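You operate a simulated robot arm through the tools that you are given. There is no shell and no other tool. Be economical: measure what you need, move in short steps, check, and stop when the job is done.

You run a simulated two-armed robot. Do the job below in one go: nothing can be reset, and whatever is moved stays where it is left.

JOB
Change the labeller over to its job card's grade and feed a label.
Fine: power off and black lever open first; old roll on the table, new roll on, lever shut, power on, then feed. Where these are worked on the way, their far stop is far enough and under half their travel is too little: black lever.
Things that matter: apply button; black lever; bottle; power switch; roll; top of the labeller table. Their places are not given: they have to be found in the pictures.

It is judged by the outcome, as a careful person would: the job done as asked, and still so three seconds after it is handed in. It fails if anything else is knocked over, pushed out of place, dropped, spilled or broken.

ROBOT AND FRAMES
Two 7-joint arms with fingered hands on one trunk that stands fixed in place. Base frame: the origin is at the foot of the trunk, x ahead of it, y to its left, z up. Lengths are in mm, angles in degrees, forces in N, time in s.
The left shoulder is at [72, 152, 1134], the right one opposite. With the tool pointing down near the work surface each hand reaches from about 420 to 860 mm from the base axis, measured 20 degrees to its own side. Payload 4 kg a hand.
Tool frame (each hand has its own): the origin (TCP) lies between the finger pads and is the grasp point; the fingertips stand 30 mm ahead of it; z points along the fingers, y is the line along which they close. Largest opening 104 mm; the body of the gripper starts 35 mm behind the TCP. The gripper is a hand of 3 fingers: y runs from the thumb to the fingers, the wrist lies at [-15, -104, -178] in the tool frame, and closing takes about 1.5 s.
Orientation is that of the tool frame in the base frame, as [roll, pitch, yaw] about the fixed x, y, z axes, in that order (R = Rz(yaw) Ry(pitch) Rx(roll)). With the fingers straight down and the wrist toward the robot, the tool's x, y and z point along [0, 1, 0], [1, 0, 0] and [0, 0, -1] of the base frame.

CONTROLS
- The arms move only by the tool drive_tool. It takes "left_steps", "right_steps" or both (then of equal length, played together; a hand with none holds still); each is a list of rows, each a list of 6 numbers: the shift along the tool's x, y, z in cm, then the turn, a rotation vector about the tool's x, y, z in degrees. In form: [[x, y, z, wx, wy, wz], ...]. A call has 1 to 20 rows; each row shifts and turns the commanded pose from where the row before left it, along the tool's axes as they then stand. "left_gripper" and "right_gripper" are, for a hand that has rows, the finger opening in cm, from 0 to 10.4, set as the call begins (left out, the last holds). Rows are played at 5 a second. More than 50 mm and 8.6 degrees between two rows, or a gripper value outside its range, and nothing of the call is played. Where a pose cannot be reached the arm comes as near as it can. A force on the tool above 40 N (or 10 N above the force at the start of the call, whichever is more), or a blocked arm, ends the call early, and 0.2 s more pass. Each finger travels about 153 mm/s and halts on what it meets, pressing with about 33 N; the grip force reading is that of the motor and also rises with nothing between the fingers. The clock runs only during rows and for 0.2 s after the last one: add rows that do not move to give the fingers time. It gives the time, the measured TCP pose, the force on the tool (base axes), the opening and the grip force at its end, in the units of the frame above (readings bear some noise), with the torque about the TCP (base axes, N m) and any sound that the robot's microphone picked up.
- Cameras (640 x 400 px; columns grow to the right, rows downward): "scene" is now at [125.4, -52.8, 1373.2]; the picture's right is [-0.51, -0.86, -0.00], its down [-0.50, 0.30, -0.82] and it looks along [0.70, -0.41, -0.58] (base axes); focal length 214 px, centre (320, 200). "left" rides on the left gripper at [-64, -94, -117] in its tool frame; the picture's right is [-0.72, -0.33, 0.61], its down [0.64, -0.65, 0.40] and it looks along [0.27, 0.68, 0.68] (tool axes); focal length 238 px, centre (320, 200). "right" rides on the right gripper at [64, -94, -117] in its tool frame; the picture's right is [-0.72, 0.33, -0.61], its down [-0.64, -0.65, 0.41] and it looks along [-0.27, 0.68, 0.68] (tool axes); focal length 238 px, centre (320, 200).
- capture(camera): a new picture of that camera. It takes no simulated time.
- slide_trunk(by): slides the trunk up (or, below 0, down) by that many mm; the arms and the scene camera ride with it, the base frame stays. It gives what a move gives, with no picture.
- curl_fingers(index, middle, thumb_bend, thumb_turn, hand): sets how far each is bent, from 0 (flat) to 100 (curled in); at 30 the hand is open as for a grip, at 70 the pads meet at the TCP. One left out holds its place. A second passes; each finger stops where it meets its share of the squeeze, and holds until it gets a number again. A gripper value or a shape takes the hand back. It gives what a move gives, with no picture; readings hold the bend of each and the force on the fingers (four entries, about 0 where the hand has none), thumb and palm. thumb_turn goes from beside the hand (0) to across from the fingers (100), as for a grip.
- preshape(shape, hand): the hand has 3 fingers and takes this shape, open, in about a second: jaw (thumb against the fingers, like two jaws); tri (thumb and two fingers); tip (a fingertip pinch); poke (one finger out to press); point (the index stretched); flat (the hand flat); cup (the hand cupped); fist (a fist). The gripper value then closes the fingers along that shape, each until it touches; the sizes above hold for jaw. It gives what a move gives, with no picture.
- pan_tilt(pan, tilt): turns the head with the scene camera to pan (to the left, within 86 degrees either way) and tilt (down, from -29 to 69), counted from straight ahead of the robot. It gives what a move gives.
- locate(camera, pixels): there is no depth. For up to 12 entries [column, row, z] of the newest picture of that camera ("zoom" is the newest enlarged one), the place [x, y] in the base frame at which the ray of that pixel passes the height z, good to about 2 mm, but the place of the scene camera against the robot may be out by one fixed shift of up to 18 mm in any direction. It takes no simulated time.
- close_up(camera, box): a new picture of the part [left, top, right, bottom] of that camera's present view, enlarged. It takes no simulated time.
- close_job(): hands the job in; it is judged then, once.

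Go step by step. Measure first, check grasps and placings, and put right what went wrong. The budget is 80 turns and 56 pictures, counting those below and the enlarged ones. Unless the task says otherwise, let go and move clear before handing in, and close with one line.

The tools are called after ">>>" as name(argument=value, ...) on one line, values as JSON. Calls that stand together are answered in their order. drive_tool: Moves the arms, as the interface text tells. Its arguments: {"type":"object","properties":{"left_steps":{"type":"array","items":{"type":"array","items":{"type":"number"}}},"left_gripper":{"type":"number"},"right_steps":{"type":"array","items":{"type":"array","items":{"type":"number"}}},"right_gripper":{"type":"number"}},"required":[]} The other tools are called the same way: slide_trunk (by) slides the trunk up or down; preshape (shape, hand) gives the hand a shape; curl_fingers (index, middle, thumb_bend, thumb_turn, hand) moves the fingers one by one; pan_tilt (pan, tilt) turns the head that bears the scene camera; capture (camera) takes a picture; locate (camera, pixels) gives the place at which the rays of pixels pass given heights; close_up (camera, box) takes an enlarged picture of a part of a camera's view; close_job () hands the job in.

At the start:

```text
time: 0.0
left_ee_pos: [554.1, -92.2, 1266.7]
left_orientation: [-179.9, -0.1, 90.1]
left_contact_force: [-0.6, 0.0, 0.4]
left_moment: [0.01, 0.02, 0.0]
left_grip_width: 103.5
left_grip_force: 0.1
left_shape: jaw
left_bend: [30.0, 30.0, 30.0, 98.0]
left_finger forces: [0.0, 0.0, 0.1, 0.0, 0.0, 0.1]
right_ee_pos: [366.8, -494.5, 1291.1]
right_orientation: [-179.9, 0.1, 90.0]
right_contact_force: [-0.1, 0.5, 0.4]
right_moment: [0.03, 0.01, -0.02]
right_grip_width: 103.6
right_grip_force: 0.1
right_shape: jaw
right_bend: [30.0, 30.0, 30.0, 98.0]
right_finger forces: [0.0, 0.0, 0.1, 0.0, 0.0, 0.2]
trunk travel left (down, up): [-550.0, 390.0]
head pan, tilt: [-30.6, 35.2]
```

scene: 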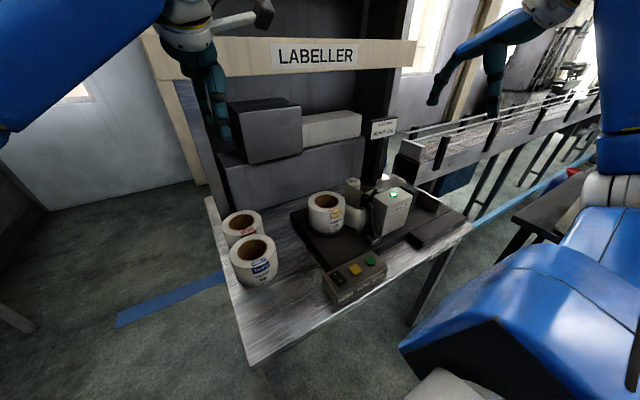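
right: 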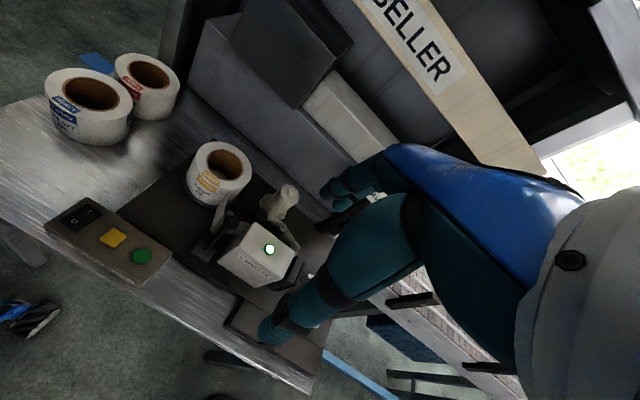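
left: 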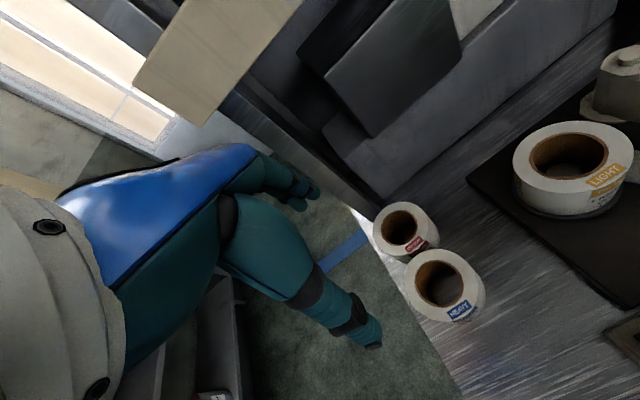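

The scene shows the labeller with a LIGHT roll mounted at (326,212), two spare rolls at (242,226) and (254,260), a button box at (355,278), and a card at (383,128). I'll enlarge the card and the machine.

>>> close_up(camera="scene", box=[360, 105, 410, 145])

>>> close_up(camera="scene", box=[210, 160, 480, 320])

>>> close_up(camera="right", box=[30, 130, 350, 330])

```text
10.00 times, centred on (385, 125) of scene
```

zoom: 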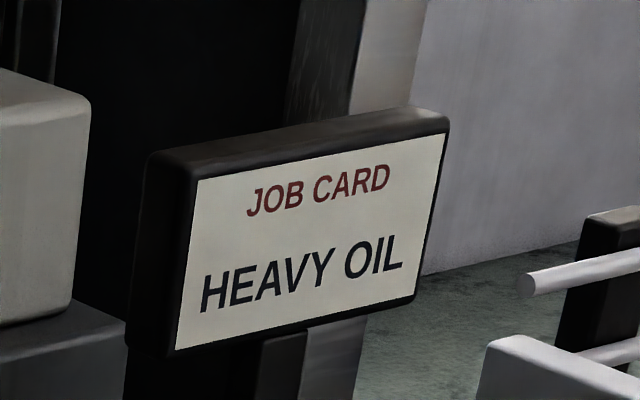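

```text
2.37 times, centred on (345, 240) of scene
```

zoom: 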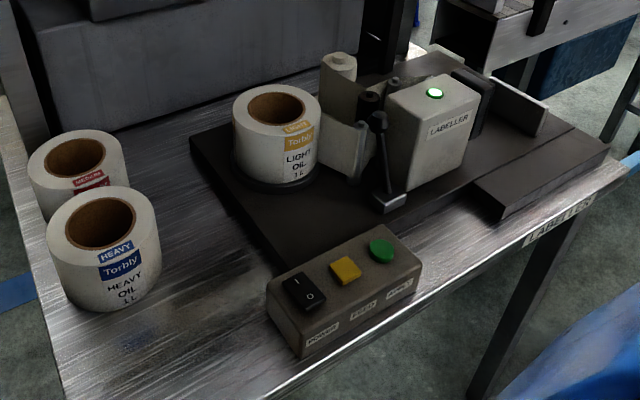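

```text
2.00 times, centred on (190, 230) of right
```

zoom: 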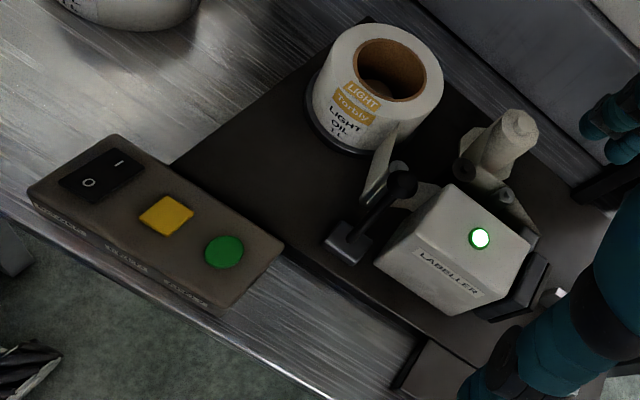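

The card says HEAVY OIL; the blue-tagged HEAVY roll is at (254,260), and the LIGHT roll is mounted. Next I triangulate heights by intersecting rays from the cameras.

>>> locate(camera="scene", pixels=[[256, 250, 800], [256, 250, 1000], [326, 200, 800], [326, 200, 1000], [371, 260, 800], [371, 260, 1000], [355, 269, 800], [355, 269, 1000], [338, 280, 800], [338, 280, 1000], [372, 210, 800], [372, 210, 1000]])

>>> locate(camera="right", pixels=[[90, 95, 800], [90, 95, 1000], [222, 166, 800], [222, 166, 1000], [142, 256, 800], [142, 256, 1000], [113, 238, 800], [113, 238, 1000], [81, 217, 800], [81, 217, 1000], [231, 222, 800], [231, 222, 1000]])

>>> locate(camera="left", pixels=[[438, 284, 800], [438, 284, 1000], [570, 157, 800], [570, 157, 1000], [404, 227, 800], [404, 227, 1000]])

```text
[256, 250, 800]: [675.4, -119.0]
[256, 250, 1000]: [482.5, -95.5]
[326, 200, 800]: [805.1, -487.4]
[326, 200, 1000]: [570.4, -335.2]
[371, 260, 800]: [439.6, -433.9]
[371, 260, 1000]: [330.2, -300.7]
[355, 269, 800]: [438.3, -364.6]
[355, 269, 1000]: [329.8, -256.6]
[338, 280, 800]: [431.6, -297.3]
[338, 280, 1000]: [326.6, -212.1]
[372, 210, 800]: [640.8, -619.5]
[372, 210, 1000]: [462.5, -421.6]
```

```text
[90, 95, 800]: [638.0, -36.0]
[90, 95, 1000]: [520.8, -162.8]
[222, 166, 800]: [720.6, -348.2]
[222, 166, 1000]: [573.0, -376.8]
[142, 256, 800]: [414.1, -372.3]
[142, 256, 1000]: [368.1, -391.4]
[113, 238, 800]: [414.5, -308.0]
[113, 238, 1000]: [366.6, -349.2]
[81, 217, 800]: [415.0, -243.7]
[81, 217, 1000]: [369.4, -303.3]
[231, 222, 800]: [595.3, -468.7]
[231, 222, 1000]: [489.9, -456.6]
```

```text
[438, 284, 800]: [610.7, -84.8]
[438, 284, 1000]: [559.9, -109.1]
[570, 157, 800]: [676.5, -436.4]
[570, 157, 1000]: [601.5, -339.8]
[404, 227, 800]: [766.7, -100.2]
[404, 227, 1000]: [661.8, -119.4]
```

Rays put roll tops near z≈890–935, with heavy at about (587,-96) and light at about (628,-368); the buttons are at z≈880. I'll bring the right hand camera closer to measure the machine.

>>> drive_tool(right_steps=[[2.8, 1.4, 3.3, 0, 0, 0], [2.8, 1.4, 3.3, 0, 0, 0], [2.8, 1.4, 3.3, 0, 0, 0], [2.8, 1.4, 3.3, 0, 0, 0], [2.8, 1.4, 3.3, 0, 0, 0], [2.8, 1.4, 3.3, 0, 0, 0], [0, 0, 0, 0, 0, 0], [0, 0, 0, 0, 0, 0]])

>>> capture(camera="right")

>>> capture(camera="scene")

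```text
time: 1.8
left_ee_pos: [552.4, -90.3, 1266.3]
left_orientation: [180.0, -0.1, 90.1]
left_contact_force: [0.2, 0.2, 0.3]
left_moment: [-0.04, 0.01, 0.02]
left_grip_width: 103.6
left_grip_force: 0.1
left_shape: jaw
left_bend: [30.0, 30.0, 30.0, 98.0]
left_finger forces: [0.0, 0.0, 0.0, 0.0, 0.0, 0.1]
right_ee_pos: [452.2, -326.2, 1095.4]
right_orientation: [180.0, 0.1, 90.0]
right_contact_force: [-0.6, 0.8, 0.3]
right_moment: [0.0, -0.03, 0.0]
right_grip_width: 103.7
right_grip_force: 0.0
right_shape: jaw
right_bend: [30.0, 30.0, 30.0, 98.0]
right_finger forces: [0.1, 0.1, 0.0, 0.1, 0.0, 0.0]
trunk travel left (down, up): [-550.0, 390.0]
head pan, tilt: [-30.6, 35.2]
```

```text
49 pictures are left
```

right: 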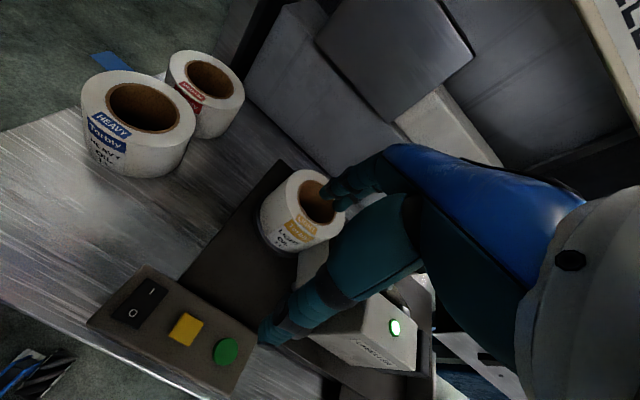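

```text
48 pictures are left
```

scene: 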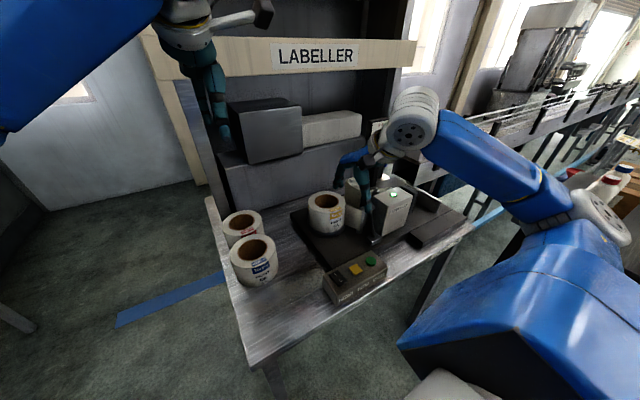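

>>> locate(camera="right", pixels=[[143, 107, 800], [143, 107, 1000], [210, 81, 800], [210, 81, 1000], [225, 351, 800], [225, 351, 1000], [187, 329, 800], [187, 329, 1000], [140, 304, 800], [140, 304, 1000], [316, 202, 800], [316, 202, 1000]])

```text
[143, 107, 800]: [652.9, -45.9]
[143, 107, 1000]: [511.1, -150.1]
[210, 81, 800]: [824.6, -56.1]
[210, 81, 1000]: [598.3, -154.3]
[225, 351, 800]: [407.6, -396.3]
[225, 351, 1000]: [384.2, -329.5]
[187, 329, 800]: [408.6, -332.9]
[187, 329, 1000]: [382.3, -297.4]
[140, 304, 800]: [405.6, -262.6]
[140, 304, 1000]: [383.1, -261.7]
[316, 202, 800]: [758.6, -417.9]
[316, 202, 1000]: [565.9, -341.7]
```

>>> close_up(camera="right", box=[70, 40, 262, 160])

>>> close_up(camera="right", box=[230, 150, 390, 250])

```text
3.33 times, centred on (166, 100) of right
```

zoom: 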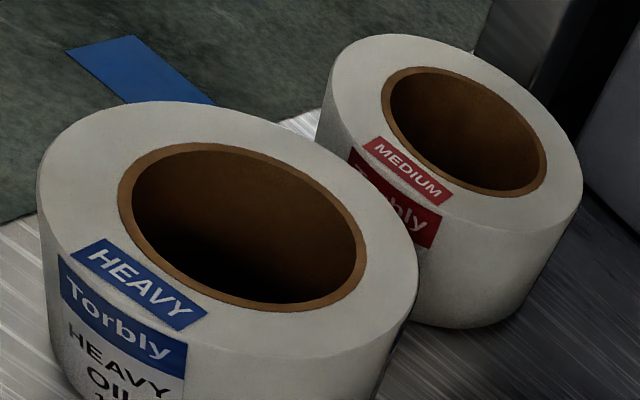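

```text
4.00 times, centred on (310, 200) of right
```

zoom: 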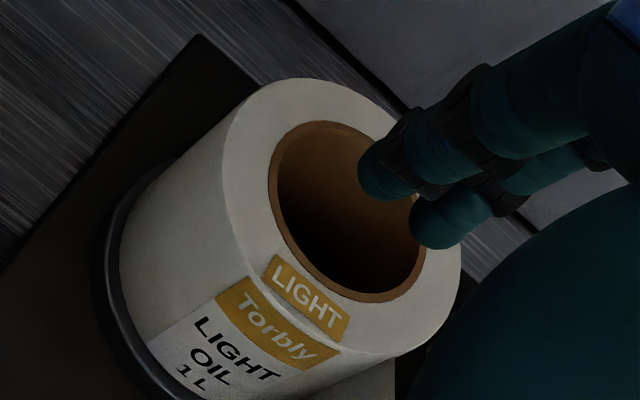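

>>> locate(camera="right", pixels=[[133, 70.3, 895], [151, 148.6, 895], [81, 98.5, 895], [195.5, 121, 895], [105.4, 98.5, 895], [180, 115, 895], [127, 82.6, 895], [157, 133.6, 895], [284.5, 190, 935], [345.5, 216, 935], [305, 169.5, 935], [326, 240, 935]])

```text
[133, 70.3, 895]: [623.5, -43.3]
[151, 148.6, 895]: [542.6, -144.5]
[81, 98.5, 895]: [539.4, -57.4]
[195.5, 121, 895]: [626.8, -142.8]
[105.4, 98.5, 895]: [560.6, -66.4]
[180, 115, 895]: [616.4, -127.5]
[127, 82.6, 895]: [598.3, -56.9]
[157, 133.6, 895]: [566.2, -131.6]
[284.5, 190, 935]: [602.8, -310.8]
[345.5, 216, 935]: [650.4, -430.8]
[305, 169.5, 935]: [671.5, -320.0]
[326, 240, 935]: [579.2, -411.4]
```

The rolls are about 127 mm across with a ~76 mm core, so they need a wall pinch (one side in the hole). I'll shift the right hand aside to view the lever and the mounted roll's core.

>>> drive_tool(right_steps=[[-4.6, 0, 0.8, 0, 0, 0], [-4.6, 0, 0.8, 0, 0, 0], [-4.6, 0, 0.8, 0, 0, 0], [-4.6, 0, 0.8, 0, 0, 0], [0, 0, 0, 0, 0, 0], [0, 0, 0, 0, 0, 0]])

>>> capture(camera="right")

```text
time: 3.2
left_ee_pos: [551.4, -88.4, 1267.5]
left_orientation: [180.0, 0.1, 90.1]
left_contact_force: [0.4, -0.2, -0.3]
left_moment: [0.02, 0.06, 0.01]
left_grip_width: 103.4
left_grip_force: 0.0
left_shape: jaw
left_bend: [30.0, 30.0, 30.0, 98.0]
left_finger forces: [0.0, 0.0, 0.0, 0.0, 0.0, 0.0]
right_ee_pos: [448.0, -509.5, 1060.8]
right_orientation: [-180.0, 0.0, 90.0]
right_contact_force: [-1.3, -0.2, 0.3]
right_moment: [0.02, -0.01, -0.02]
right_grip_width: 104.0
right_grip_force: 0.1
right_shape: jaw
right_bend: [30.0, 30.0, 30.0, 98.0]
right_finger forces: [0.0, 0.1, 0.0, 0.0, 0.0, 0.0]
trunk travel left (down, up): [-550.0, 390.0]
head pan, tilt: [-30.6, 35.2]
```

```text
45 pictures are left
```

right: 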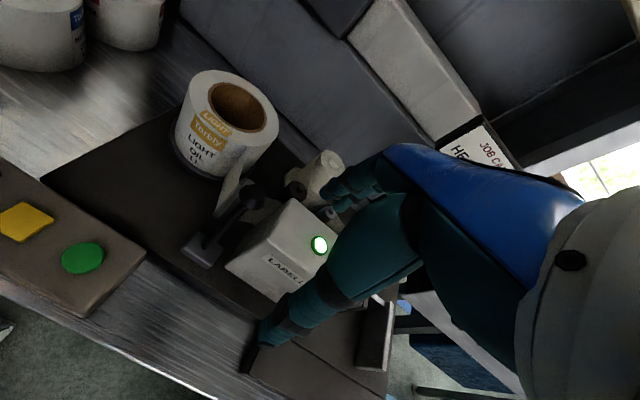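

>>> close_up(camera="right", box=[160, 150, 340, 300])

>>> locate(camera="right", pixels=[[252, 196, 800], [252, 196, 1000], [195, 252, 800], [195, 252, 1000], [82, 258, 800], [82, 258, 1000], [25, 222, 800], [25, 222, 1000], [320, 244, 800], [320, 244, 1000], [237, 107, 935], [237, 107, 900]])

```text
2.67 times, centred on (250, 225) of right
```

zoom: 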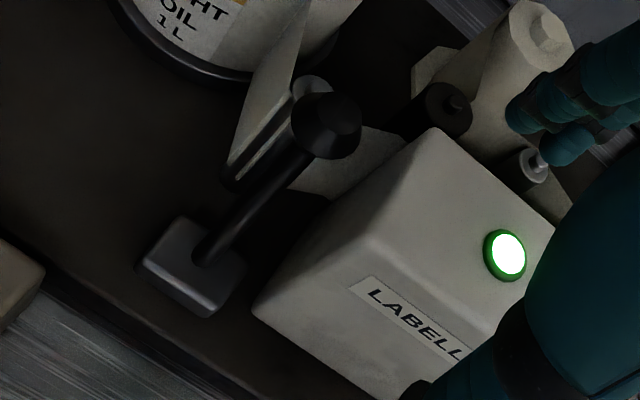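

```text
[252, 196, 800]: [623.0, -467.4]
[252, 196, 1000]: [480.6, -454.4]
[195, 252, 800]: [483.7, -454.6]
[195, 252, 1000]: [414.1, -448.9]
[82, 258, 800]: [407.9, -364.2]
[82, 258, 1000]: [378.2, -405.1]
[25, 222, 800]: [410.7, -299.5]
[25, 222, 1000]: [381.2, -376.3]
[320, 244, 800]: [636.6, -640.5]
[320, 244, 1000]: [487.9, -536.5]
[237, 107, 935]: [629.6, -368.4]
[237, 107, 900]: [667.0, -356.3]
```

The lever stands on a block at about (480,-457), leaning away (+x) with its knob near (518,-459,943). Switch "O" is on the robot side (-x) and "I" on the far side. I'll form the poke shape and see where its fingertip is.

>>> preshape(shape="poke", hand="right")

>>> capture(camera="right")

>>> locate(camera="right", pixels=[[203, 246, 850], [203, 246, 870], [193, 235, 850], [225, 212, 900], [225, 212, 920]])

```text
time: 4.1
left_ee_pos: [553.1, -88.5, 1268.2]
left_orientation: [-179.9, 0.1, 90.1]
left_contact_force: [0.0, 0.8, 0.3]
left_moment: [-0.01, -0.02, -0.02]
left_grip_width: 103.6
left_grip_force: 0.2
left_shape: jaw
left_bend: [30.0, 30.0, 30.0, 98.0]
left_finger forces: [0.0, 0.0, 0.0, 0.1, 0.1, 0.1]
right_ee_pos: [447.0, -508.4, 1060.9]
right_orientation: [-180.0, 0.1, 90.0]
right_contact_force: [0.9, -0.4, -1.1]
right_moment: [0.02, -0.01, 0.01]
right_grip_width: 0.0
right_grip_force: 0.2
right_shape: poke
right_bend: [70.0, 70.0, 100.0, 100.0]
right_finger forces: [0.0, 0.0, 0.0, 0.0, 0.1, 0.1]
trunk travel left (down, up): [-550.0, 390.0]
head pan, tilt: [-30.6, 35.2]
```

```text
43 pictures are left
```

right: 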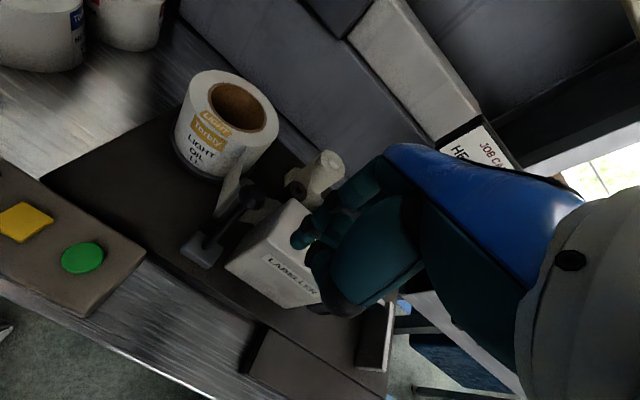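

```text
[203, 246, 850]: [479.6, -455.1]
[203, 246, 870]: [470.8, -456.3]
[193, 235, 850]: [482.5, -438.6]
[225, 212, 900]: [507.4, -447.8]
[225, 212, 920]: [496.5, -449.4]
```

>>> close_up(camera="right", box=[260, 150, 420, 330])

>>> locate(camera="right", pixels=[[300, 241, 1030], [300, 241, 1045], [300, 241, 1060], [310, 222, 1060]])

```text
2.22 times, centred on (340, 240) of right
```

zoom: 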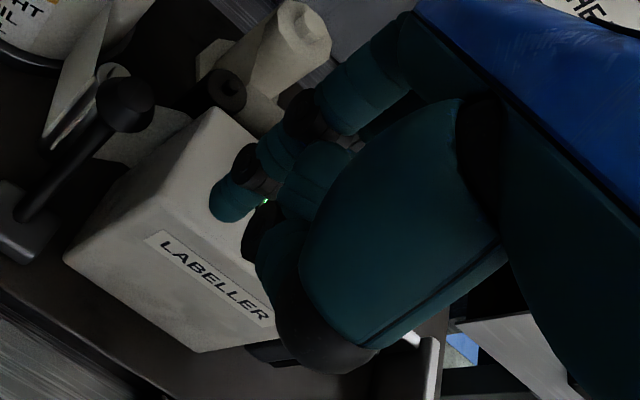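

```text
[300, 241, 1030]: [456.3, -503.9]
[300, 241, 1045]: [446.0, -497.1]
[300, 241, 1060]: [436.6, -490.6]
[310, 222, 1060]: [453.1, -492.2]
```

Poke tips sit about 30 mm below the TCP, nearly under it. I'll move above the power switch (401,-262) and check.

>>> drive_tool(right_steps=[[4.1, -1.0, 0, 0, 0, 0], [4.1, -1.0, 0, 0, 0, 0], [4.1, -1.0, 0, 0, 0, 0], [4.1, -1.0, 0, 0, 0, 0], [4.1, -1.0, 0, 0, 0, 0], [4.0, -1.0, 0, 0, 0, 0], [0, 0, 4, 0, 0, 0], [0, 0, 4, 0, 0, 0], [0, 0, 4, 0, 0, 0], [0, 0, 0, 0, 0, 0], [0, 0, 0, 0, 0, 0]])

>>> capture(camera="right")

>>> close_up(camera="scene", box=[240, 160, 480, 310])

```text
time: 6.5
left_ee_pos: [554.1, -84.7, 1268.0]
left_orientation: [-179.9, 0.3, 90.1]
left_contact_force: [-0.1, 0.7, -0.6]
left_moment: [-0.02, 0.03, -0.03]
left_grip_width: 103.6
left_grip_force: 0.0
left_shape: jaw
left_bend: [30.0, 30.0, 30.0, 98.0]
left_finger forces: [0.1, 0.0, 0.1, 0.0, 0.0, 0.0]
right_ee_pos: [402.2, -272.5, 944.5]
right_orientation: [-179.9, 0.3, 90.0]
right_contact_force: [-0.4, 0.0, -0.1]
right_moment: [-0.02, 0.0, -0.01]
right_grip_width: 0.0
right_grip_force: 0.0
right_shape: poke
right_bend: [70.0, 70.0, 100.0, 100.0]
right_finger forces: [0.1, 0.0, 0.0, 0.0, 0.0, 0.0]
right hand out of reach, approached as far as the arm can: row 6, 7, 8
trunk travel left (down, up): [-550.0, 390.0]
head pan, tilt: [-30.6, 35.2]
```

```text
41 pictures are left
```

right: 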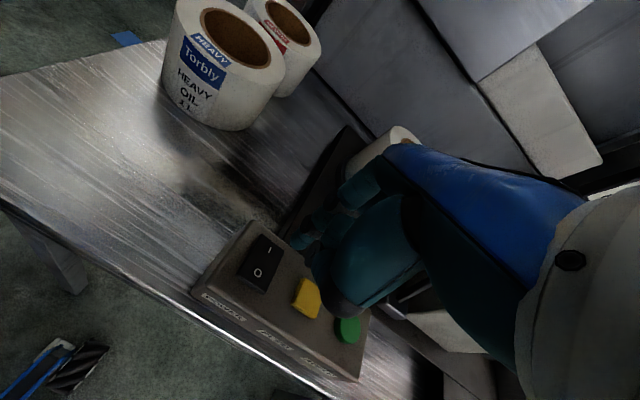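

```text
2.67 times, centred on (360, 235) of scene
```

zoom: 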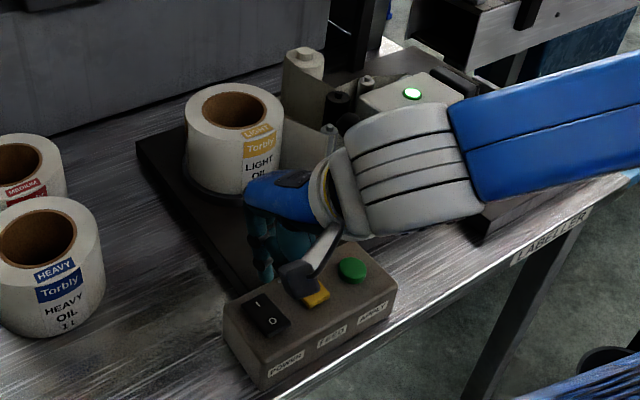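

>>> locate(camera="right", pixels=[[257, 272, 862], [268, 249, 862], [306, 298, 862], [348, 330, 862], [197, 290, 850], [300, 241, 915], [310, 222, 915]])

>>> close_up(camera="right", box=[190, 150, 414, 350])

```text
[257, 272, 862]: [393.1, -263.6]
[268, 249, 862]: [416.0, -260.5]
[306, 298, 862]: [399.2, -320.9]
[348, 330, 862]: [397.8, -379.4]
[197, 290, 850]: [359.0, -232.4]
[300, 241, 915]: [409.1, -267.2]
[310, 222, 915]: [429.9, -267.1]
```

```text
2.00 times, centred on (302, 250) of right
```

zoom: 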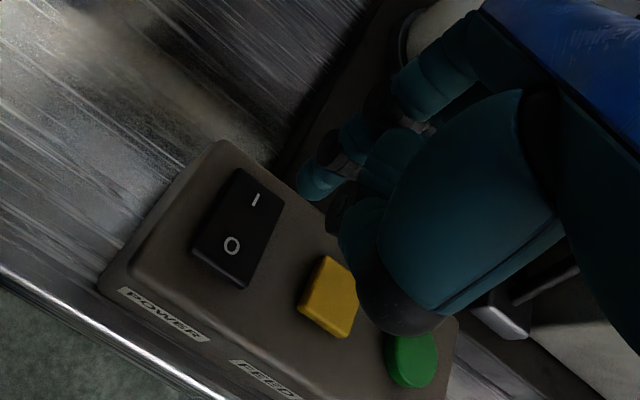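

The tip is near (409,-267) and the "O" end of the rocker is at about (391,-263). I'll move -x first and read the pose.

>>> drive_tool(right_steps=[[0.2, -0.8, 0, 0, 0, 0], [0.3, -0.8, 0.5, 0, 0, 0], [0, 0, 1.5, 0, 0, 0], [0, 0, 0, 0, 0, 0]])

```text
time: 7.5
left_ee_pos: [551.8, -89.0, 1267.3]
left_orientation: [179.9, 0.0, 90.0]
left_contact_force: [0.4, 0.2, -0.9]
left_moment: [-0.06, 0.0, 0.0]
left_grip_width: 103.5
left_grip_force: 0.0
left_shape: jaw
left_bend: [30.0, 30.0, 30.0, 98.0]
left_finger forces: [0.1, 0.0, 0.1, 0.0, 0.0, 0.0]
right_ee_pos: [401.2, -273.3, 922.8]
right_orientation: [179.8, 0.0, 90.0]
right_contact_force: [-0.7, 0.1, 0.0]
right_moment: [0.01, 0.03, 0.03]
right_grip_width: 0.0
right_grip_force: 0.0
right_shape: poke
right_bend: [70.0, 70.0, 100.0, 100.0]
right_finger forces: [0.0, 0.0, 0.0, 0.0, 0.1, 0.0]
right hand out of reach, approached as far as the arm can: row 1, 2
trunk travel left (down, up): [-550.0, 390.0]
head pan, tilt: [-30.6, 35.2]
```

The arm cannot come further inward with this wrist heading, so I'll raise slightly and yaw the hand so the wrist lies to the right side.

>>> drive_tool(right_steps=[[0, 0, -3, 0, 0, 0], [0, 0, 0, 0, 0, -8], [0, 0, 0, 0, 0, -8], [0, 0, 0, 0, 0, -8], [0, 0, 0, 0, 0, -8], [0, 0, 0, 0, 0, -8], [0, 0, 0, 0, 0, -8], [0, 0, 0, 0, 0, -8], [0, 0, 0, 0, 0, -4], [0, 0, 0, 0, 0, 0], [0, 0, 0, 0, 0, 0]])

>>> capture(camera="right")

```text
time: 9.9
left_ee_pos: [553.0, -89.4, 1267.4]
left_orientation: [-180.0, -0.1, 90.1]
left_contact_force: [0.6, 0.5, -0.4]
left_moment: [0.01, 0.01, 0.01]
left_grip_width: 103.5
left_grip_force: 0.0
left_shape: jaw
left_bend: [30.0, 30.0, 30.0, 98.0]
left_finger forces: [0.0, 0.0, 0.0, 0.0, 0.0, 0.1]
right_ee_pos: [401.9, -272.7, 953.7]
right_orientation: [-179.9, 0.0, 150.0]
right_contact_force: [-0.2, -0.3, -0.1]
right_moment: [0.01, 0.01, -0.02]
right_grip_width: 0.2
right_grip_force: 0.1
right_shape: poke
right_bend: [70.0, 70.0, 100.0, 100.0]
right_finger forces: [0.1, 0.1, 0.1, 0.0, 0.0, 0.0]
trunk travel left (down, up): [-550.0, 390.0]
head pan, tilt: [-30.6, 35.2]
```

```text
38 pictures are left
```

right: 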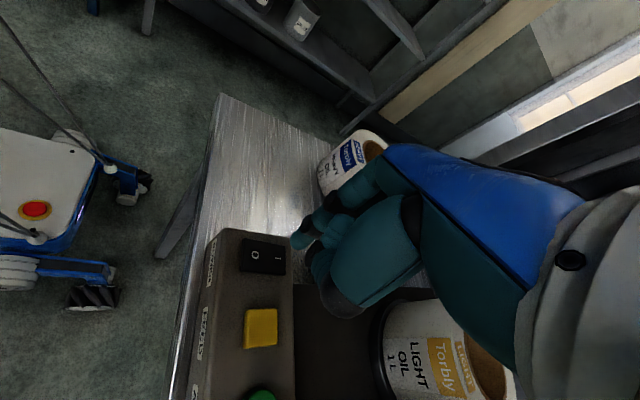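

>>> drive_tool(right_steps=[[1.15, -0.2, 0, 0, 0, 0], [0, 0, 2, 0, 0, 0], [0, 0, 2, 0, 0, 0], [0, 0, 0.5, 0, 0, 0], [0, 0, 0, 0, 0, 0]])

>>> close_up(camera="right", box=[190, 170, 414, 310])

>>> close_up(camera="scene", box=[290, 220, 418, 310])

```text
time: 11.1
left_ee_pos: [552.4, -90.6, 1267.2]
left_orientation: [179.9, 0.0, 90.1]
left_contact_force: [-0.3, 0.6, 0.2]
left_moment: [0.01, 0.0, -0.01]
left_grip_width: 103.8
left_grip_force: 0.2
left_shape: jaw
left_bend: [30.0, 30.0, 30.0, 98.0]
left_finger forces: [0.0, 0.0, 0.1, 0.0, 0.1, 0.0]
right_ee_pos: [391.7, -269.6, 908.3]
right_orientation: [180.0, -0.1, 150.0]
right_contact_force: [-0.4, -0.2, 0.3]
right_moment: [0.01, 0.04, -0.01]
right_grip_width: 0.1
right_grip_force: 0.2
right_shape: poke
right_bend: [70.0, 70.0, 100.0, 100.0]
right_finger forces: [0.0, 0.1, 0.0, 0.1, 0.0, 0.1]
trunk travel left (down, up): [-550.0, 390.0]
head pan, tilt: [-30.6, 35.2]
```

```text
2.86 times, centred on (302, 240) of right
```

zoom: 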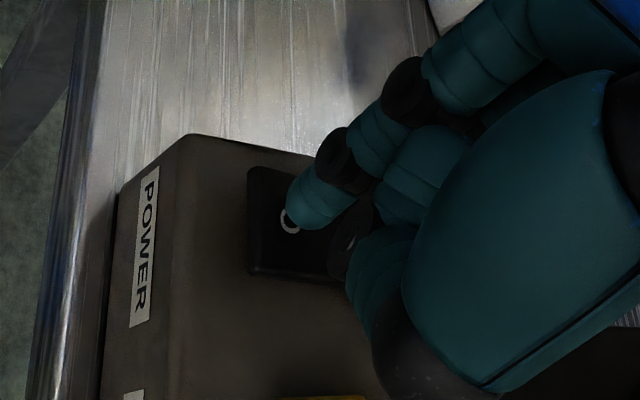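

```text
4.44 times, centred on (354, 265) of scene
```

zoom: 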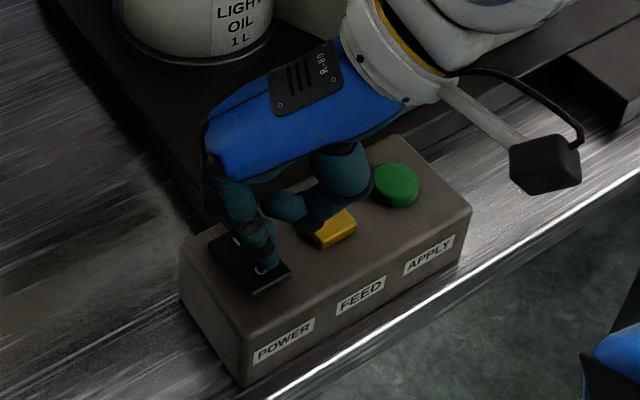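

The fingertip is right above "O". I'll press gently downward.

>>> drive_tool(right_steps=[[0, 0, 0.7, 0, 0, 0], [0, 0, 0.3, 0, 0, 0], [0, 0, 0.3, 0, 0, 0], [0, 0, 0.3, 0, 0, 0], [0, 0, 0, 0, 0, 0]])

>>> close_up(camera="scene", box=[290, 180, 434, 290])

```text
time: 12.3
left_ee_pos: [550.8, -85.8, 1269.0]
left_orientation: [179.9, 0.2, 90.1]
left_contact_force: [-0.1, 0.2, 0.1]
left_moment: [0.01, 0.01, 0.02]
left_grip_width: 103.7
left_grip_force: 0.1
left_shape: jaw
left_bend: [30.0, 30.0, 30.0, 98.0]
left_finger forces: [0.1, 0.0, 0.1, 0.0, 0.0, 0.1]
right_ee_pos: [390.8, -267.7, 895.3]
right_orientation: [179.8, 0.4, 150.0]
right_contact_force: [4.6, 5.2, 28.3]
right_moment: [-0.17, -0.38, 0.08]
right_grip_width: 0.1
right_grip_force: 0.0
right_shape: poke
right_bend: [70.0, 70.0, 100.0, 100.0]
right_finger forces: [0.1, 26.8, 0.0, 0.1, 0.0, 0.1]
trunk travel left (down, up): [-550.0, 390.0]
head pan, tilt: [-30.6, 35.2]
```

```text
3.64 times, centred on (362, 235) of scene
```

zoom: 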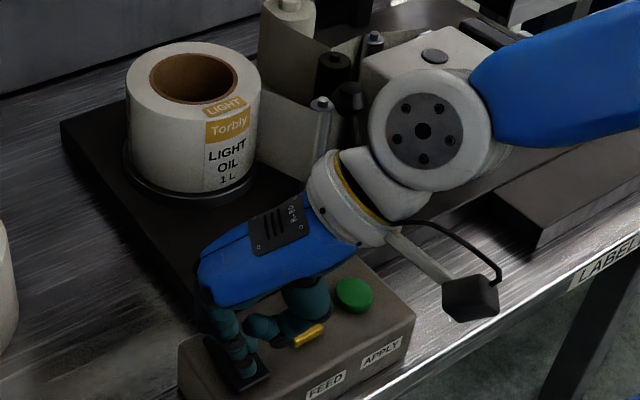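

The lamp is dark, so power is off. Now I'll raise the hand and return to a viewpoint near the lever to judge its clearances.

>>> drive_tool(right_steps=[[0, 0, -3, 0, 0, 0], [0, 0, -4.5, 0, 0, 0], [0, 0, -4, 0, 0, 0], [-3.2, -3.5, 0, 0, 0, 8], [-3.6, -3.0, 0, 0, 0, 8], [-4.0, -2.5, 0, 0, 0, 8], [-4.3, -1.8, 0, 0, 0, 8], [-4.4, 0, 0, 0, 0, 8], [-2, 3, 0, 0, 0, 8], [0, 3, 0, 0, 0, 8], [0, 0, 0, 0, 0, 4], [0, 0, 0, 0, 0, 0], [0, 0, 0, 0, 0, 0]])

>>> capture(camera="right")

```text
time: 15.1
left_ee_pos: [554.2, -90.4, 1267.1]
left_orientation: [180.0, 0.0, 90.0]
left_contact_force: [0.1, -0.4, 0.0]
left_moment: [0.05, -0.03, -0.02]
left_grip_width: 103.7
left_grip_force: 0.1
left_shape: jaw
left_bend: [30.0, 30.0, 30.0, 98.0]
left_finger forces: [0.1, 0.1, 0.0, 0.1, 0.0, 0.0]
right_ee_pos: [518.4, -494.1, 1006.6]
right_orientation: [-180.0, 0.0, 89.9]
right_contact_force: [0.2, 0.2, 0.3]
right_moment: [0.0, 0.0, 0.0]
right_grip_width: 0.0
right_grip_force: 0.0
right_shape: poke
right_bend: [70.0, 70.0, 100.0, 100.0]
right_finger forces: [0.0, 0.0, 0.1, 0.1, 0.0, 0.0]
trunk travel left (down, up): [-550.0, 390.0]
head pan, tilt: [-30.6, 35.2]
```

```text
34 pictures are left
```

right: 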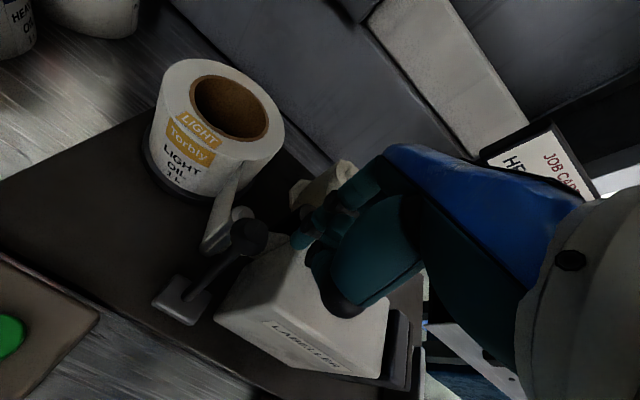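

>>> close_up(camera="right", box=[130, 170, 330, 330])

>>> locate(camera="right", pixels=[[250, 237, 800], [250, 237, 1000], [188, 298, 800], [188, 298, 1000], [244, 214, 800], [244, 214, 1000], [300, 241, 977]])

```text
2.50 times, centred on (230, 250) of right
```

zoom: 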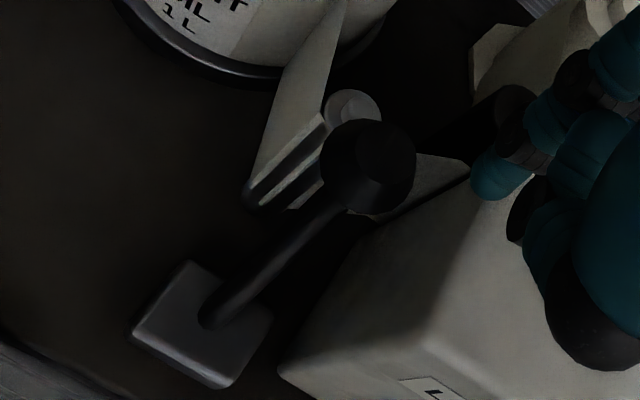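

```text
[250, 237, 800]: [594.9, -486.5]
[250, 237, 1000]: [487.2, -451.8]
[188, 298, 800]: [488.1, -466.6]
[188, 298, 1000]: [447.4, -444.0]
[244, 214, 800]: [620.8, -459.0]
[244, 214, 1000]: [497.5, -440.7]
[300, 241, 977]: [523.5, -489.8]
```

>>> capture(camera="scene")

>>> locate(camera="scene", pixels=[[362.5, 207.5, 900], [362.5, 207.5, 960], [370.2, 207.5, 900], [370.2, 207.5, 960]])

```text
32 pictures are left
```

scene: 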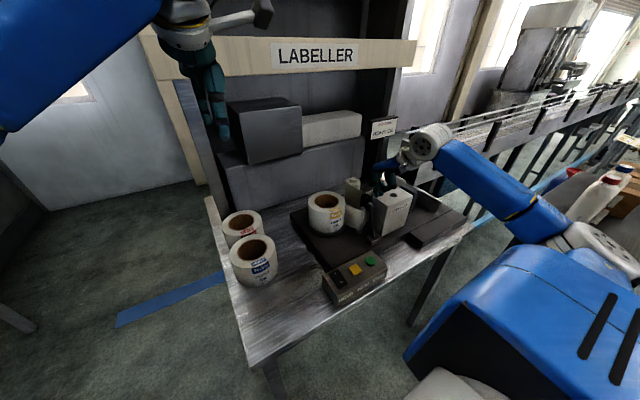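

```text
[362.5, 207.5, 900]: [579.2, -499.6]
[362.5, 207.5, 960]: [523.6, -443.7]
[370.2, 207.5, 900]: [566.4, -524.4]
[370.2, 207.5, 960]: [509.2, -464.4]
```

The knob is at about (509,-458,960), with a guide post about (528,-445,950) just behind it on its left. I'll put the single fingertip behind the knob on its right half (y≈-468), staying above the web, and check before lowering fully.

>>> drive_tool(right_steps=[[2.2, 1.0, 0, 0, 0, 0], [0, 0, 1.2, 0, 0, 0], [0, 0, 0, 0, 0, 0], [0, 0, 0, 0, 0, 0]])

>>> close_up(camera="right", box=[180, 170, 380, 330])

>>> close_up(camera="scene", box=[330, 160, 430, 240])

```text
time: 16.1
left_ee_pos: [553.8, -89.4, 1267.9]
left_orientation: [180.0, 0.0, 90.1]
left_contact_force: [-0.2, 0.2, -0.4]
left_moment: [0.02, 0.0, 0.01]
left_grip_width: 103.8
left_grip_force: 0.1
left_shape: jaw
left_bend: [30.0, 30.0, 30.0, 98.0]
left_finger forces: [0.0, 0.1, 0.1, 0.0, 0.1, 0.1]
right_ee_pos: [527.2, -472.1, 996.0]
right_orientation: [180.0, 0.0, 90.0]
right_contact_force: [-0.3, 0.8, -0.1]
right_moment: [-0.02, 0.01, -0.03]
right_grip_width: 0.0
right_grip_force: 0.1
right_shape: poke
right_bend: [70.0, 70.0, 100.0, 100.0]
right_finger forces: [0.0, 0.0, 0.0, 0.0, 0.0, 0.0]
trunk travel left (down, up): [-550.0, 390.0]
head pan, tilt: [-30.6, 35.2]
```

```text
2.50 times, centred on (280, 250) of right
```

zoom: 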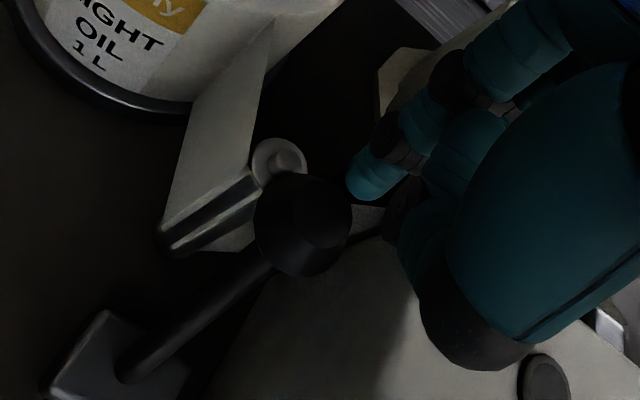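

```text
5.00 times, centred on (380, 200) of scene
```

zoom: 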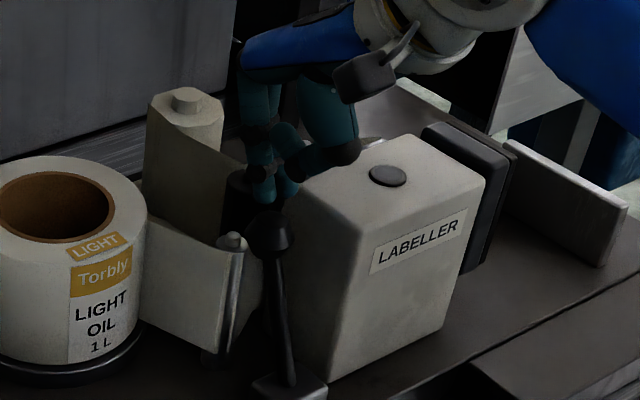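

The tip is behind the knob and clear of the post. I'll lower 12 mm and start pulling toward the robot.

>>> drive_tool(right_steps=[[0, 0, 0.6, 0, 0, 0], [0, 0, 0.6, 0, 0, 0], [0, -0.5, 0, 0, 0, 0], [0, -0.5, 0, 0, 0, 0], [0, -0.5, 0, 0, 0, 0], [0, 0, 0, 0, 0, 0]])

>>> close_up(camera="right", box=[180, 170, 380, 330])

```text
time: 17.3
left_ee_pos: [551.6, -87.6, 1266.8]
left_orientation: [180.0, 0.1, 90.2]
left_contact_force: [-0.8, -0.2, -0.7]
left_moment: [-0.01, 0.04, 0.02]
left_grip_width: 103.8
left_grip_force: 0.1
left_shape: jaw
left_bend: [30.0, 30.0, 30.0, 98.0]
left_finger forces: [0.1, 0.1, 0.0, 0.1, 0.0, 0.1]
right_ee_pos: [514.6, -472.3, 992.2]
right_orientation: [178.6, 0.2, 89.9]
right_contact_force: [3.8, 2.1, 11.9]
right_moment: [0.2, -0.13, -0.04]
right_grip_width: 0.0
right_grip_force: 0.0
right_shape: poke
right_bend: [70.0, 70.0, 100.0, 100.0]
right_finger forces: [12.6, 0.0, 0.0, 0.1, 0.1, 0.0]
trunk travel left (down, up): [-550.0, 390.0]
head pan, tilt: [-30.6, 35.2]
stopped in row 5 (right hand): the force on the tool passed its limit at 41 N (the readings are from after the stop); the commanded pose is now the measured one
```

```text
2.50 times, centred on (280, 250) of right
```

zoom: 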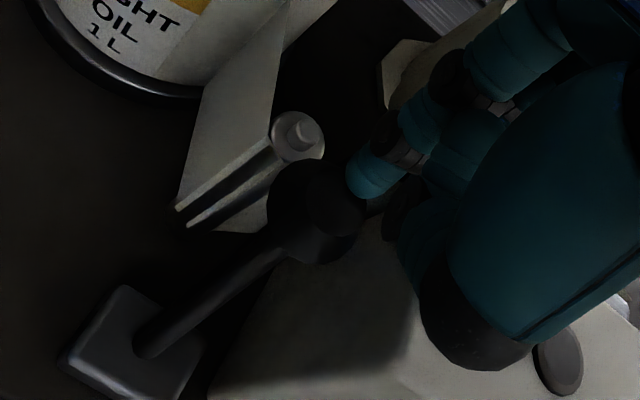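

The other finger (index, 12.6 N upward) landed on the machine head. I'll raise, back off, and curl the index away so only the visible finger reaches down.

>>> drive_tool(right_steps=[[0, 0, -1.5, 0, 0, 0], [0, 1.3, 0, 1.4, 0, 0], [0, 0, 0, 0, 0, 0]])

>>> curl_fingers(hand="right", index=100)

>>> close_up(camera="right", box=[180, 170, 380, 330])

```text
time: 18.1
left_ee_pos: [550.8, -88.1, 1268.1]
left_orientation: [-179.9, 0.1, 90.1]
left_contact_force: [-0.3, 0.6, -1.0]
left_moment: [-0.02, -0.03, 0.0]
left_grip_width: 103.7
left_grip_force: 0.0
left_shape: jaw
left_bend: [30.0, 30.0, 30.0, 98.0]
left_finger forces: [0.0, 0.1, 0.0, 0.0, 0.0, 0.0]
right_ee_pos: [525.7, -472.1, 1006.3]
right_orientation: [-179.5, 0.2, 89.9]
right_contact_force: [0.3, 0.5, 0.3]
right_moment: [-0.02, 0.0, 0.0]
right_grip_width: 0.2
right_grip_force: 0.0
right_shape: poke
right_bend: [70.0, 70.0, 100.0, 100.0]
right_finger forces: [0.1, 0.1, 0.0, 0.0, 0.0, 0.0]
trunk travel left (down, up): [-550.0, 390.0]
head pan, tilt: [-30.6, 35.2]
```

```text
time: 19.1
left_ee_pos: [551.7, -89.7, 1267.8]
left_orientation: [-179.9, 0.1, 90.2]
left_contact_force: [-0.2, 0.3, -0.4]
left_moment: [0.0, 0.03, -0.01]
left_grip_width: 104.1
left_grip_force: 0.0
left_shape: jaw
left_bend: [30.0, 30.0, 30.0, 98.0]
left_finger forces: [0.0, 0.0, 0.0, 0.0, 0.1, 0.0]
right_ee_pos: [526.9, -471.8, 1005.0]
right_orientation: [-179.6, 0.3, 89.8]
right_contact_force: [-0.6, -0.4, 0.2]
right_moment: [0.0, -0.01, -0.01]
right_grip_width: 9.0
right_grip_force: 0.0
right_shape: fingers
right_bend: [83.0, 70.0, 100.0, 100.0]
right_finger forces: [0.0, 0.0, 0.0, 0.0, 0.0, 0.0]
trunk travel left (down, up): [-550.0, 390.0]
head pan, tilt: [-30.6, 35.2]
```

```text
2.50 times, centred on (280, 250) of right
```

zoom: 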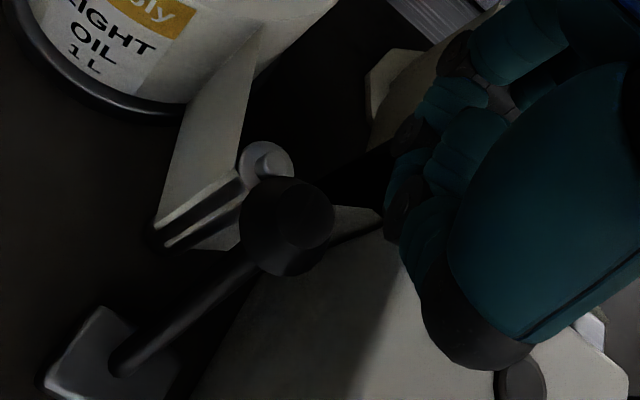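

>>> close_up(camera="scene", box=[340, 150, 420, 220])

```text
5.71 times, centred on (380, 185) of scene
```

zoom: 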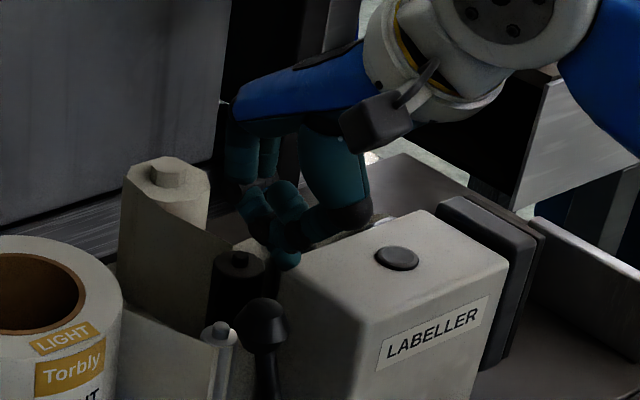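

The visible finger (index) had ridden onto the top of the knob, so I need it deeper behind the shaft. I'll extend the index again and curl the middle finger instead.

>>> curl_fingers(hand="right", index=70, middle=100)

>>> drive_tool(right_steps=[[-0.2, 0.4, 0, 0, 0, 0], [0, 0, 0.8, 0, 0, 0], [0, 0, 0.8, 0, 0, 0], [0, 0, 0.7, 0, 0, 0], [0, 0, 0.7, 0, 0, 0], [0, 0, 0, 0, 0, 0]])

>>> close_up(camera="right", box=[180, 170, 380, 330])

>>> close_up(camera="scene", box=[340, 160, 420, 230])

```text
time: 20.1
left_ee_pos: [551.9, -88.5, 1268.1]
left_orientation: [180.0, 0.2, 90.1]
left_contact_force: [-0.8, 0.8, 0.0]
left_moment: [0.03, -0.02, -0.02]
left_grip_width: 103.3
left_grip_force: 0.1
left_shape: jaw
left_bend: [30.0, 30.0, 30.0, 98.0]
left_finger forces: [0.0, 0.1, 0.0, 0.0, 0.0, 0.0]
right_ee_pos: [526.3, -473.0, 1005.7]
right_orientation: [-179.6, 0.2, 90.0]
right_contact_force: [-0.2, -0.8, 0.8]
right_moment: [-0.03, 0.02, 0.03]
right_grip_width: 31.5
right_grip_force: 0.0
right_shape: fingers
right_bend: [70.0, 100.0, 100.0, 100.0]
right_finger forces: [0.0, 0.0, 0.0, 0.1, 0.1, 0.1]
trunk travel left (down, up): [-550.0, 390.0]
head pan, tilt: [-30.6, 35.2]
```

```text
time: 21.5
left_ee_pos: [552.2, -88.7, 1268.5]
left_orientation: [180.0, 0.1, 90.1]
left_contact_force: [0.4, -0.1, -0.5]
left_moment: [0.05, -0.01, 0.01]
left_grip_width: 103.8
left_grip_force: 0.1
left_shape: jaw
left_bend: [30.0, 30.0, 30.0, 98.0]
left_finger forces: [0.0, 0.0, 0.0, 0.1, 0.1, 0.0]
right_ee_pos: [530.8, -475.8, 975.9]
right_orientation: [-179.5, 0.2, 90.0]
right_contact_force: [0.4, 0.0, -1.2]
right_moment: [-0.04, -0.04, -0.01]
right_grip_width: 31.2
right_grip_force: 0.0
right_shape: fingers
right_bend: [70.0, 100.0, 100.0, 100.0]
right_finger forces: [0.0, 0.0, 0.0, 0.1, 0.0, 0.1]
trunk travel left (down, up): [-550.0, 390.0]
head pan, tilt: [-30.6, 35.2]
```

```text
2.50 times, centred on (280, 250) of right
```

zoom: 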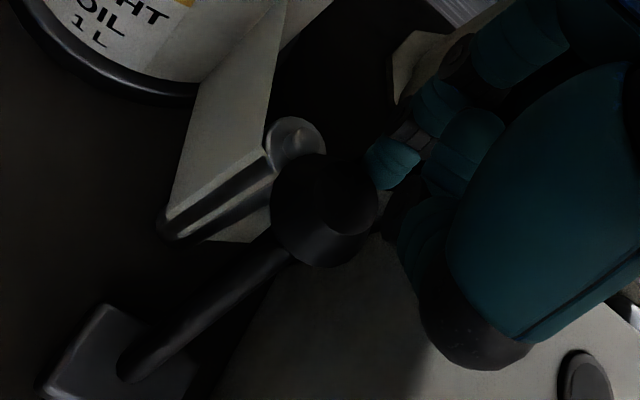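

```text
5.71 times, centred on (380, 195) of scene
```

zoom: 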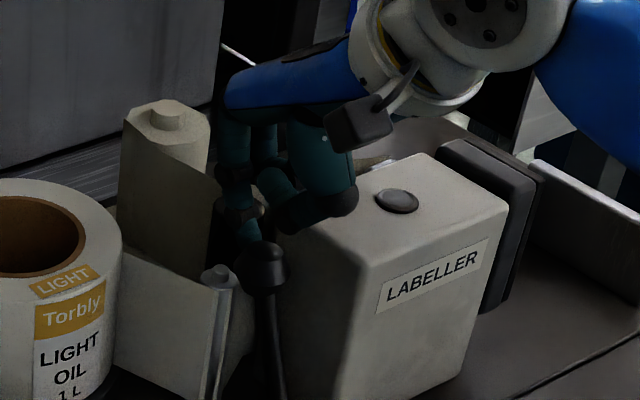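

The index tip is now behind the knob at z≈946 with no contact. I'll pull toward the robot in small steps.

>>> drive_tool(right_steps=[[0, -0.4, 0, 0, 0, 0], [0, -0.4, 0, 0, 0, 0], [0, -0.4, 0, 0, 0, 0], [0, -0.4, 0, 0, 0, 0], [0, -0.4, 0, 0, 0, 0], [0, 0, 0, 0, 0, 0]])

>>> close_up(camera="right", box=[180, 170, 380, 330])

```text
time: 22.9
left_ee_pos: [552.9, -88.3, 1268.0]
left_orientation: [-180.0, 0.1, 90.1]
left_contact_force: [0.8, 0.2, -0.1]
left_moment: [-0.01, -0.01, -0.01]
left_grip_width: 103.5
left_grip_force: 0.0
left_shape: jaw
left_bend: [30.0, 30.0, 30.0, 98.0]
left_finger forces: [0.0, 0.0, 0.0, 0.0, 0.0, 0.0]
right_ee_pos: [510.2, -475.0, 976.1]
right_orientation: [-179.5, 0.2, 89.9]
right_contact_force: [0.4, -0.4, 2.1]
right_moment: [0.01, -0.01, -0.03]
right_grip_width: 31.9
right_grip_force: 0.7
right_shape: fingers
right_bend: [69.0, 100.0, 100.0, 100.0]
right_finger forces: [0.5, 0.0, 0.0, 0.1, 0.0, 0.0]
trunk travel left (down, up): [-550.0, 390.0]
head pan, tilt: [-30.6, 35.2]
```

```text
2.50 times, centred on (280, 250) of right
```

zoom: 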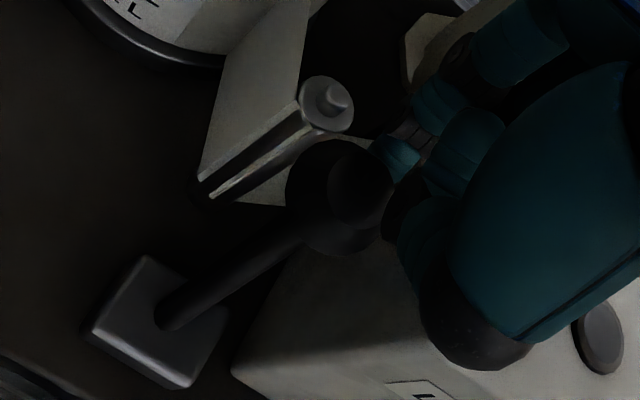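

The lever is moving (post is now well behind the knob). I'll keep pulling along the arc.

>>> drive_tool(right_steps=[[0, -1, 0, 0, 0, 0], [0, -1, 0, 0, 0, 0], [0, -1, 0, 0, 0, 0], [0, -1, 0.1, 0, 0, 0], [0, -1, 0.3, 0, 0, 0], [0, 0, 0, 0, 0, 0]])

>>> close_up(camera="right", box=[160, 150, 400, 330])

```text
time: 24.3
left_ee_pos: [551.3, -88.8, 1266.8]
left_orientation: [-180.0, 0.1, 90.0]
left_contact_force: [1.2, 0.1, -0.6]
left_moment: [-0.01, 0.0, 0.02]
left_grip_width: 103.7
left_grip_force: 0.1
left_shape: jaw
left_bend: [30.0, 30.0, 30.0, 98.0]
left_finger forces: [0.0, 0.0, 0.1, 0.0, 0.1, 0.0]
right_ee_pos: [459.1, -475.6, 971.3]
right_orientation: [-179.5, 0.2, 89.9]
right_contact_force: [-0.1, 0.1, 0.6]
right_moment: [-0.01, -0.01, -0.01]
right_grip_width: 31.6
right_grip_force: 0.0
right_shape: fingers
right_bend: [70.0, 100.0, 100.0, 100.0]
right_finger forces: [0.0, 0.1, 0.0, 0.1, 0.0, 0.0]
trunk travel left (down, up): [-550.0, 390.0]
head pan, tilt: [-30.6, 35.2]
```

```text
2.22 times, centred on (280, 240) of right
```

zoom: 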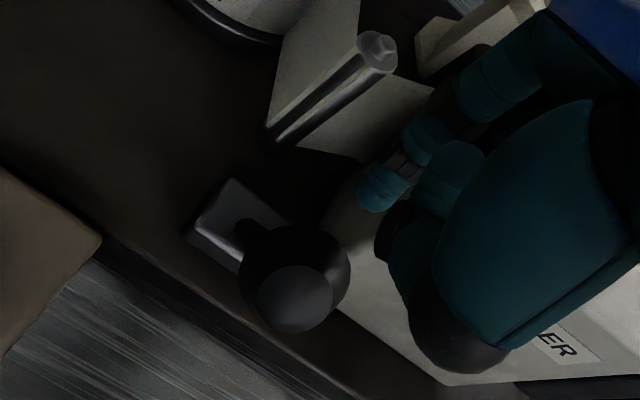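

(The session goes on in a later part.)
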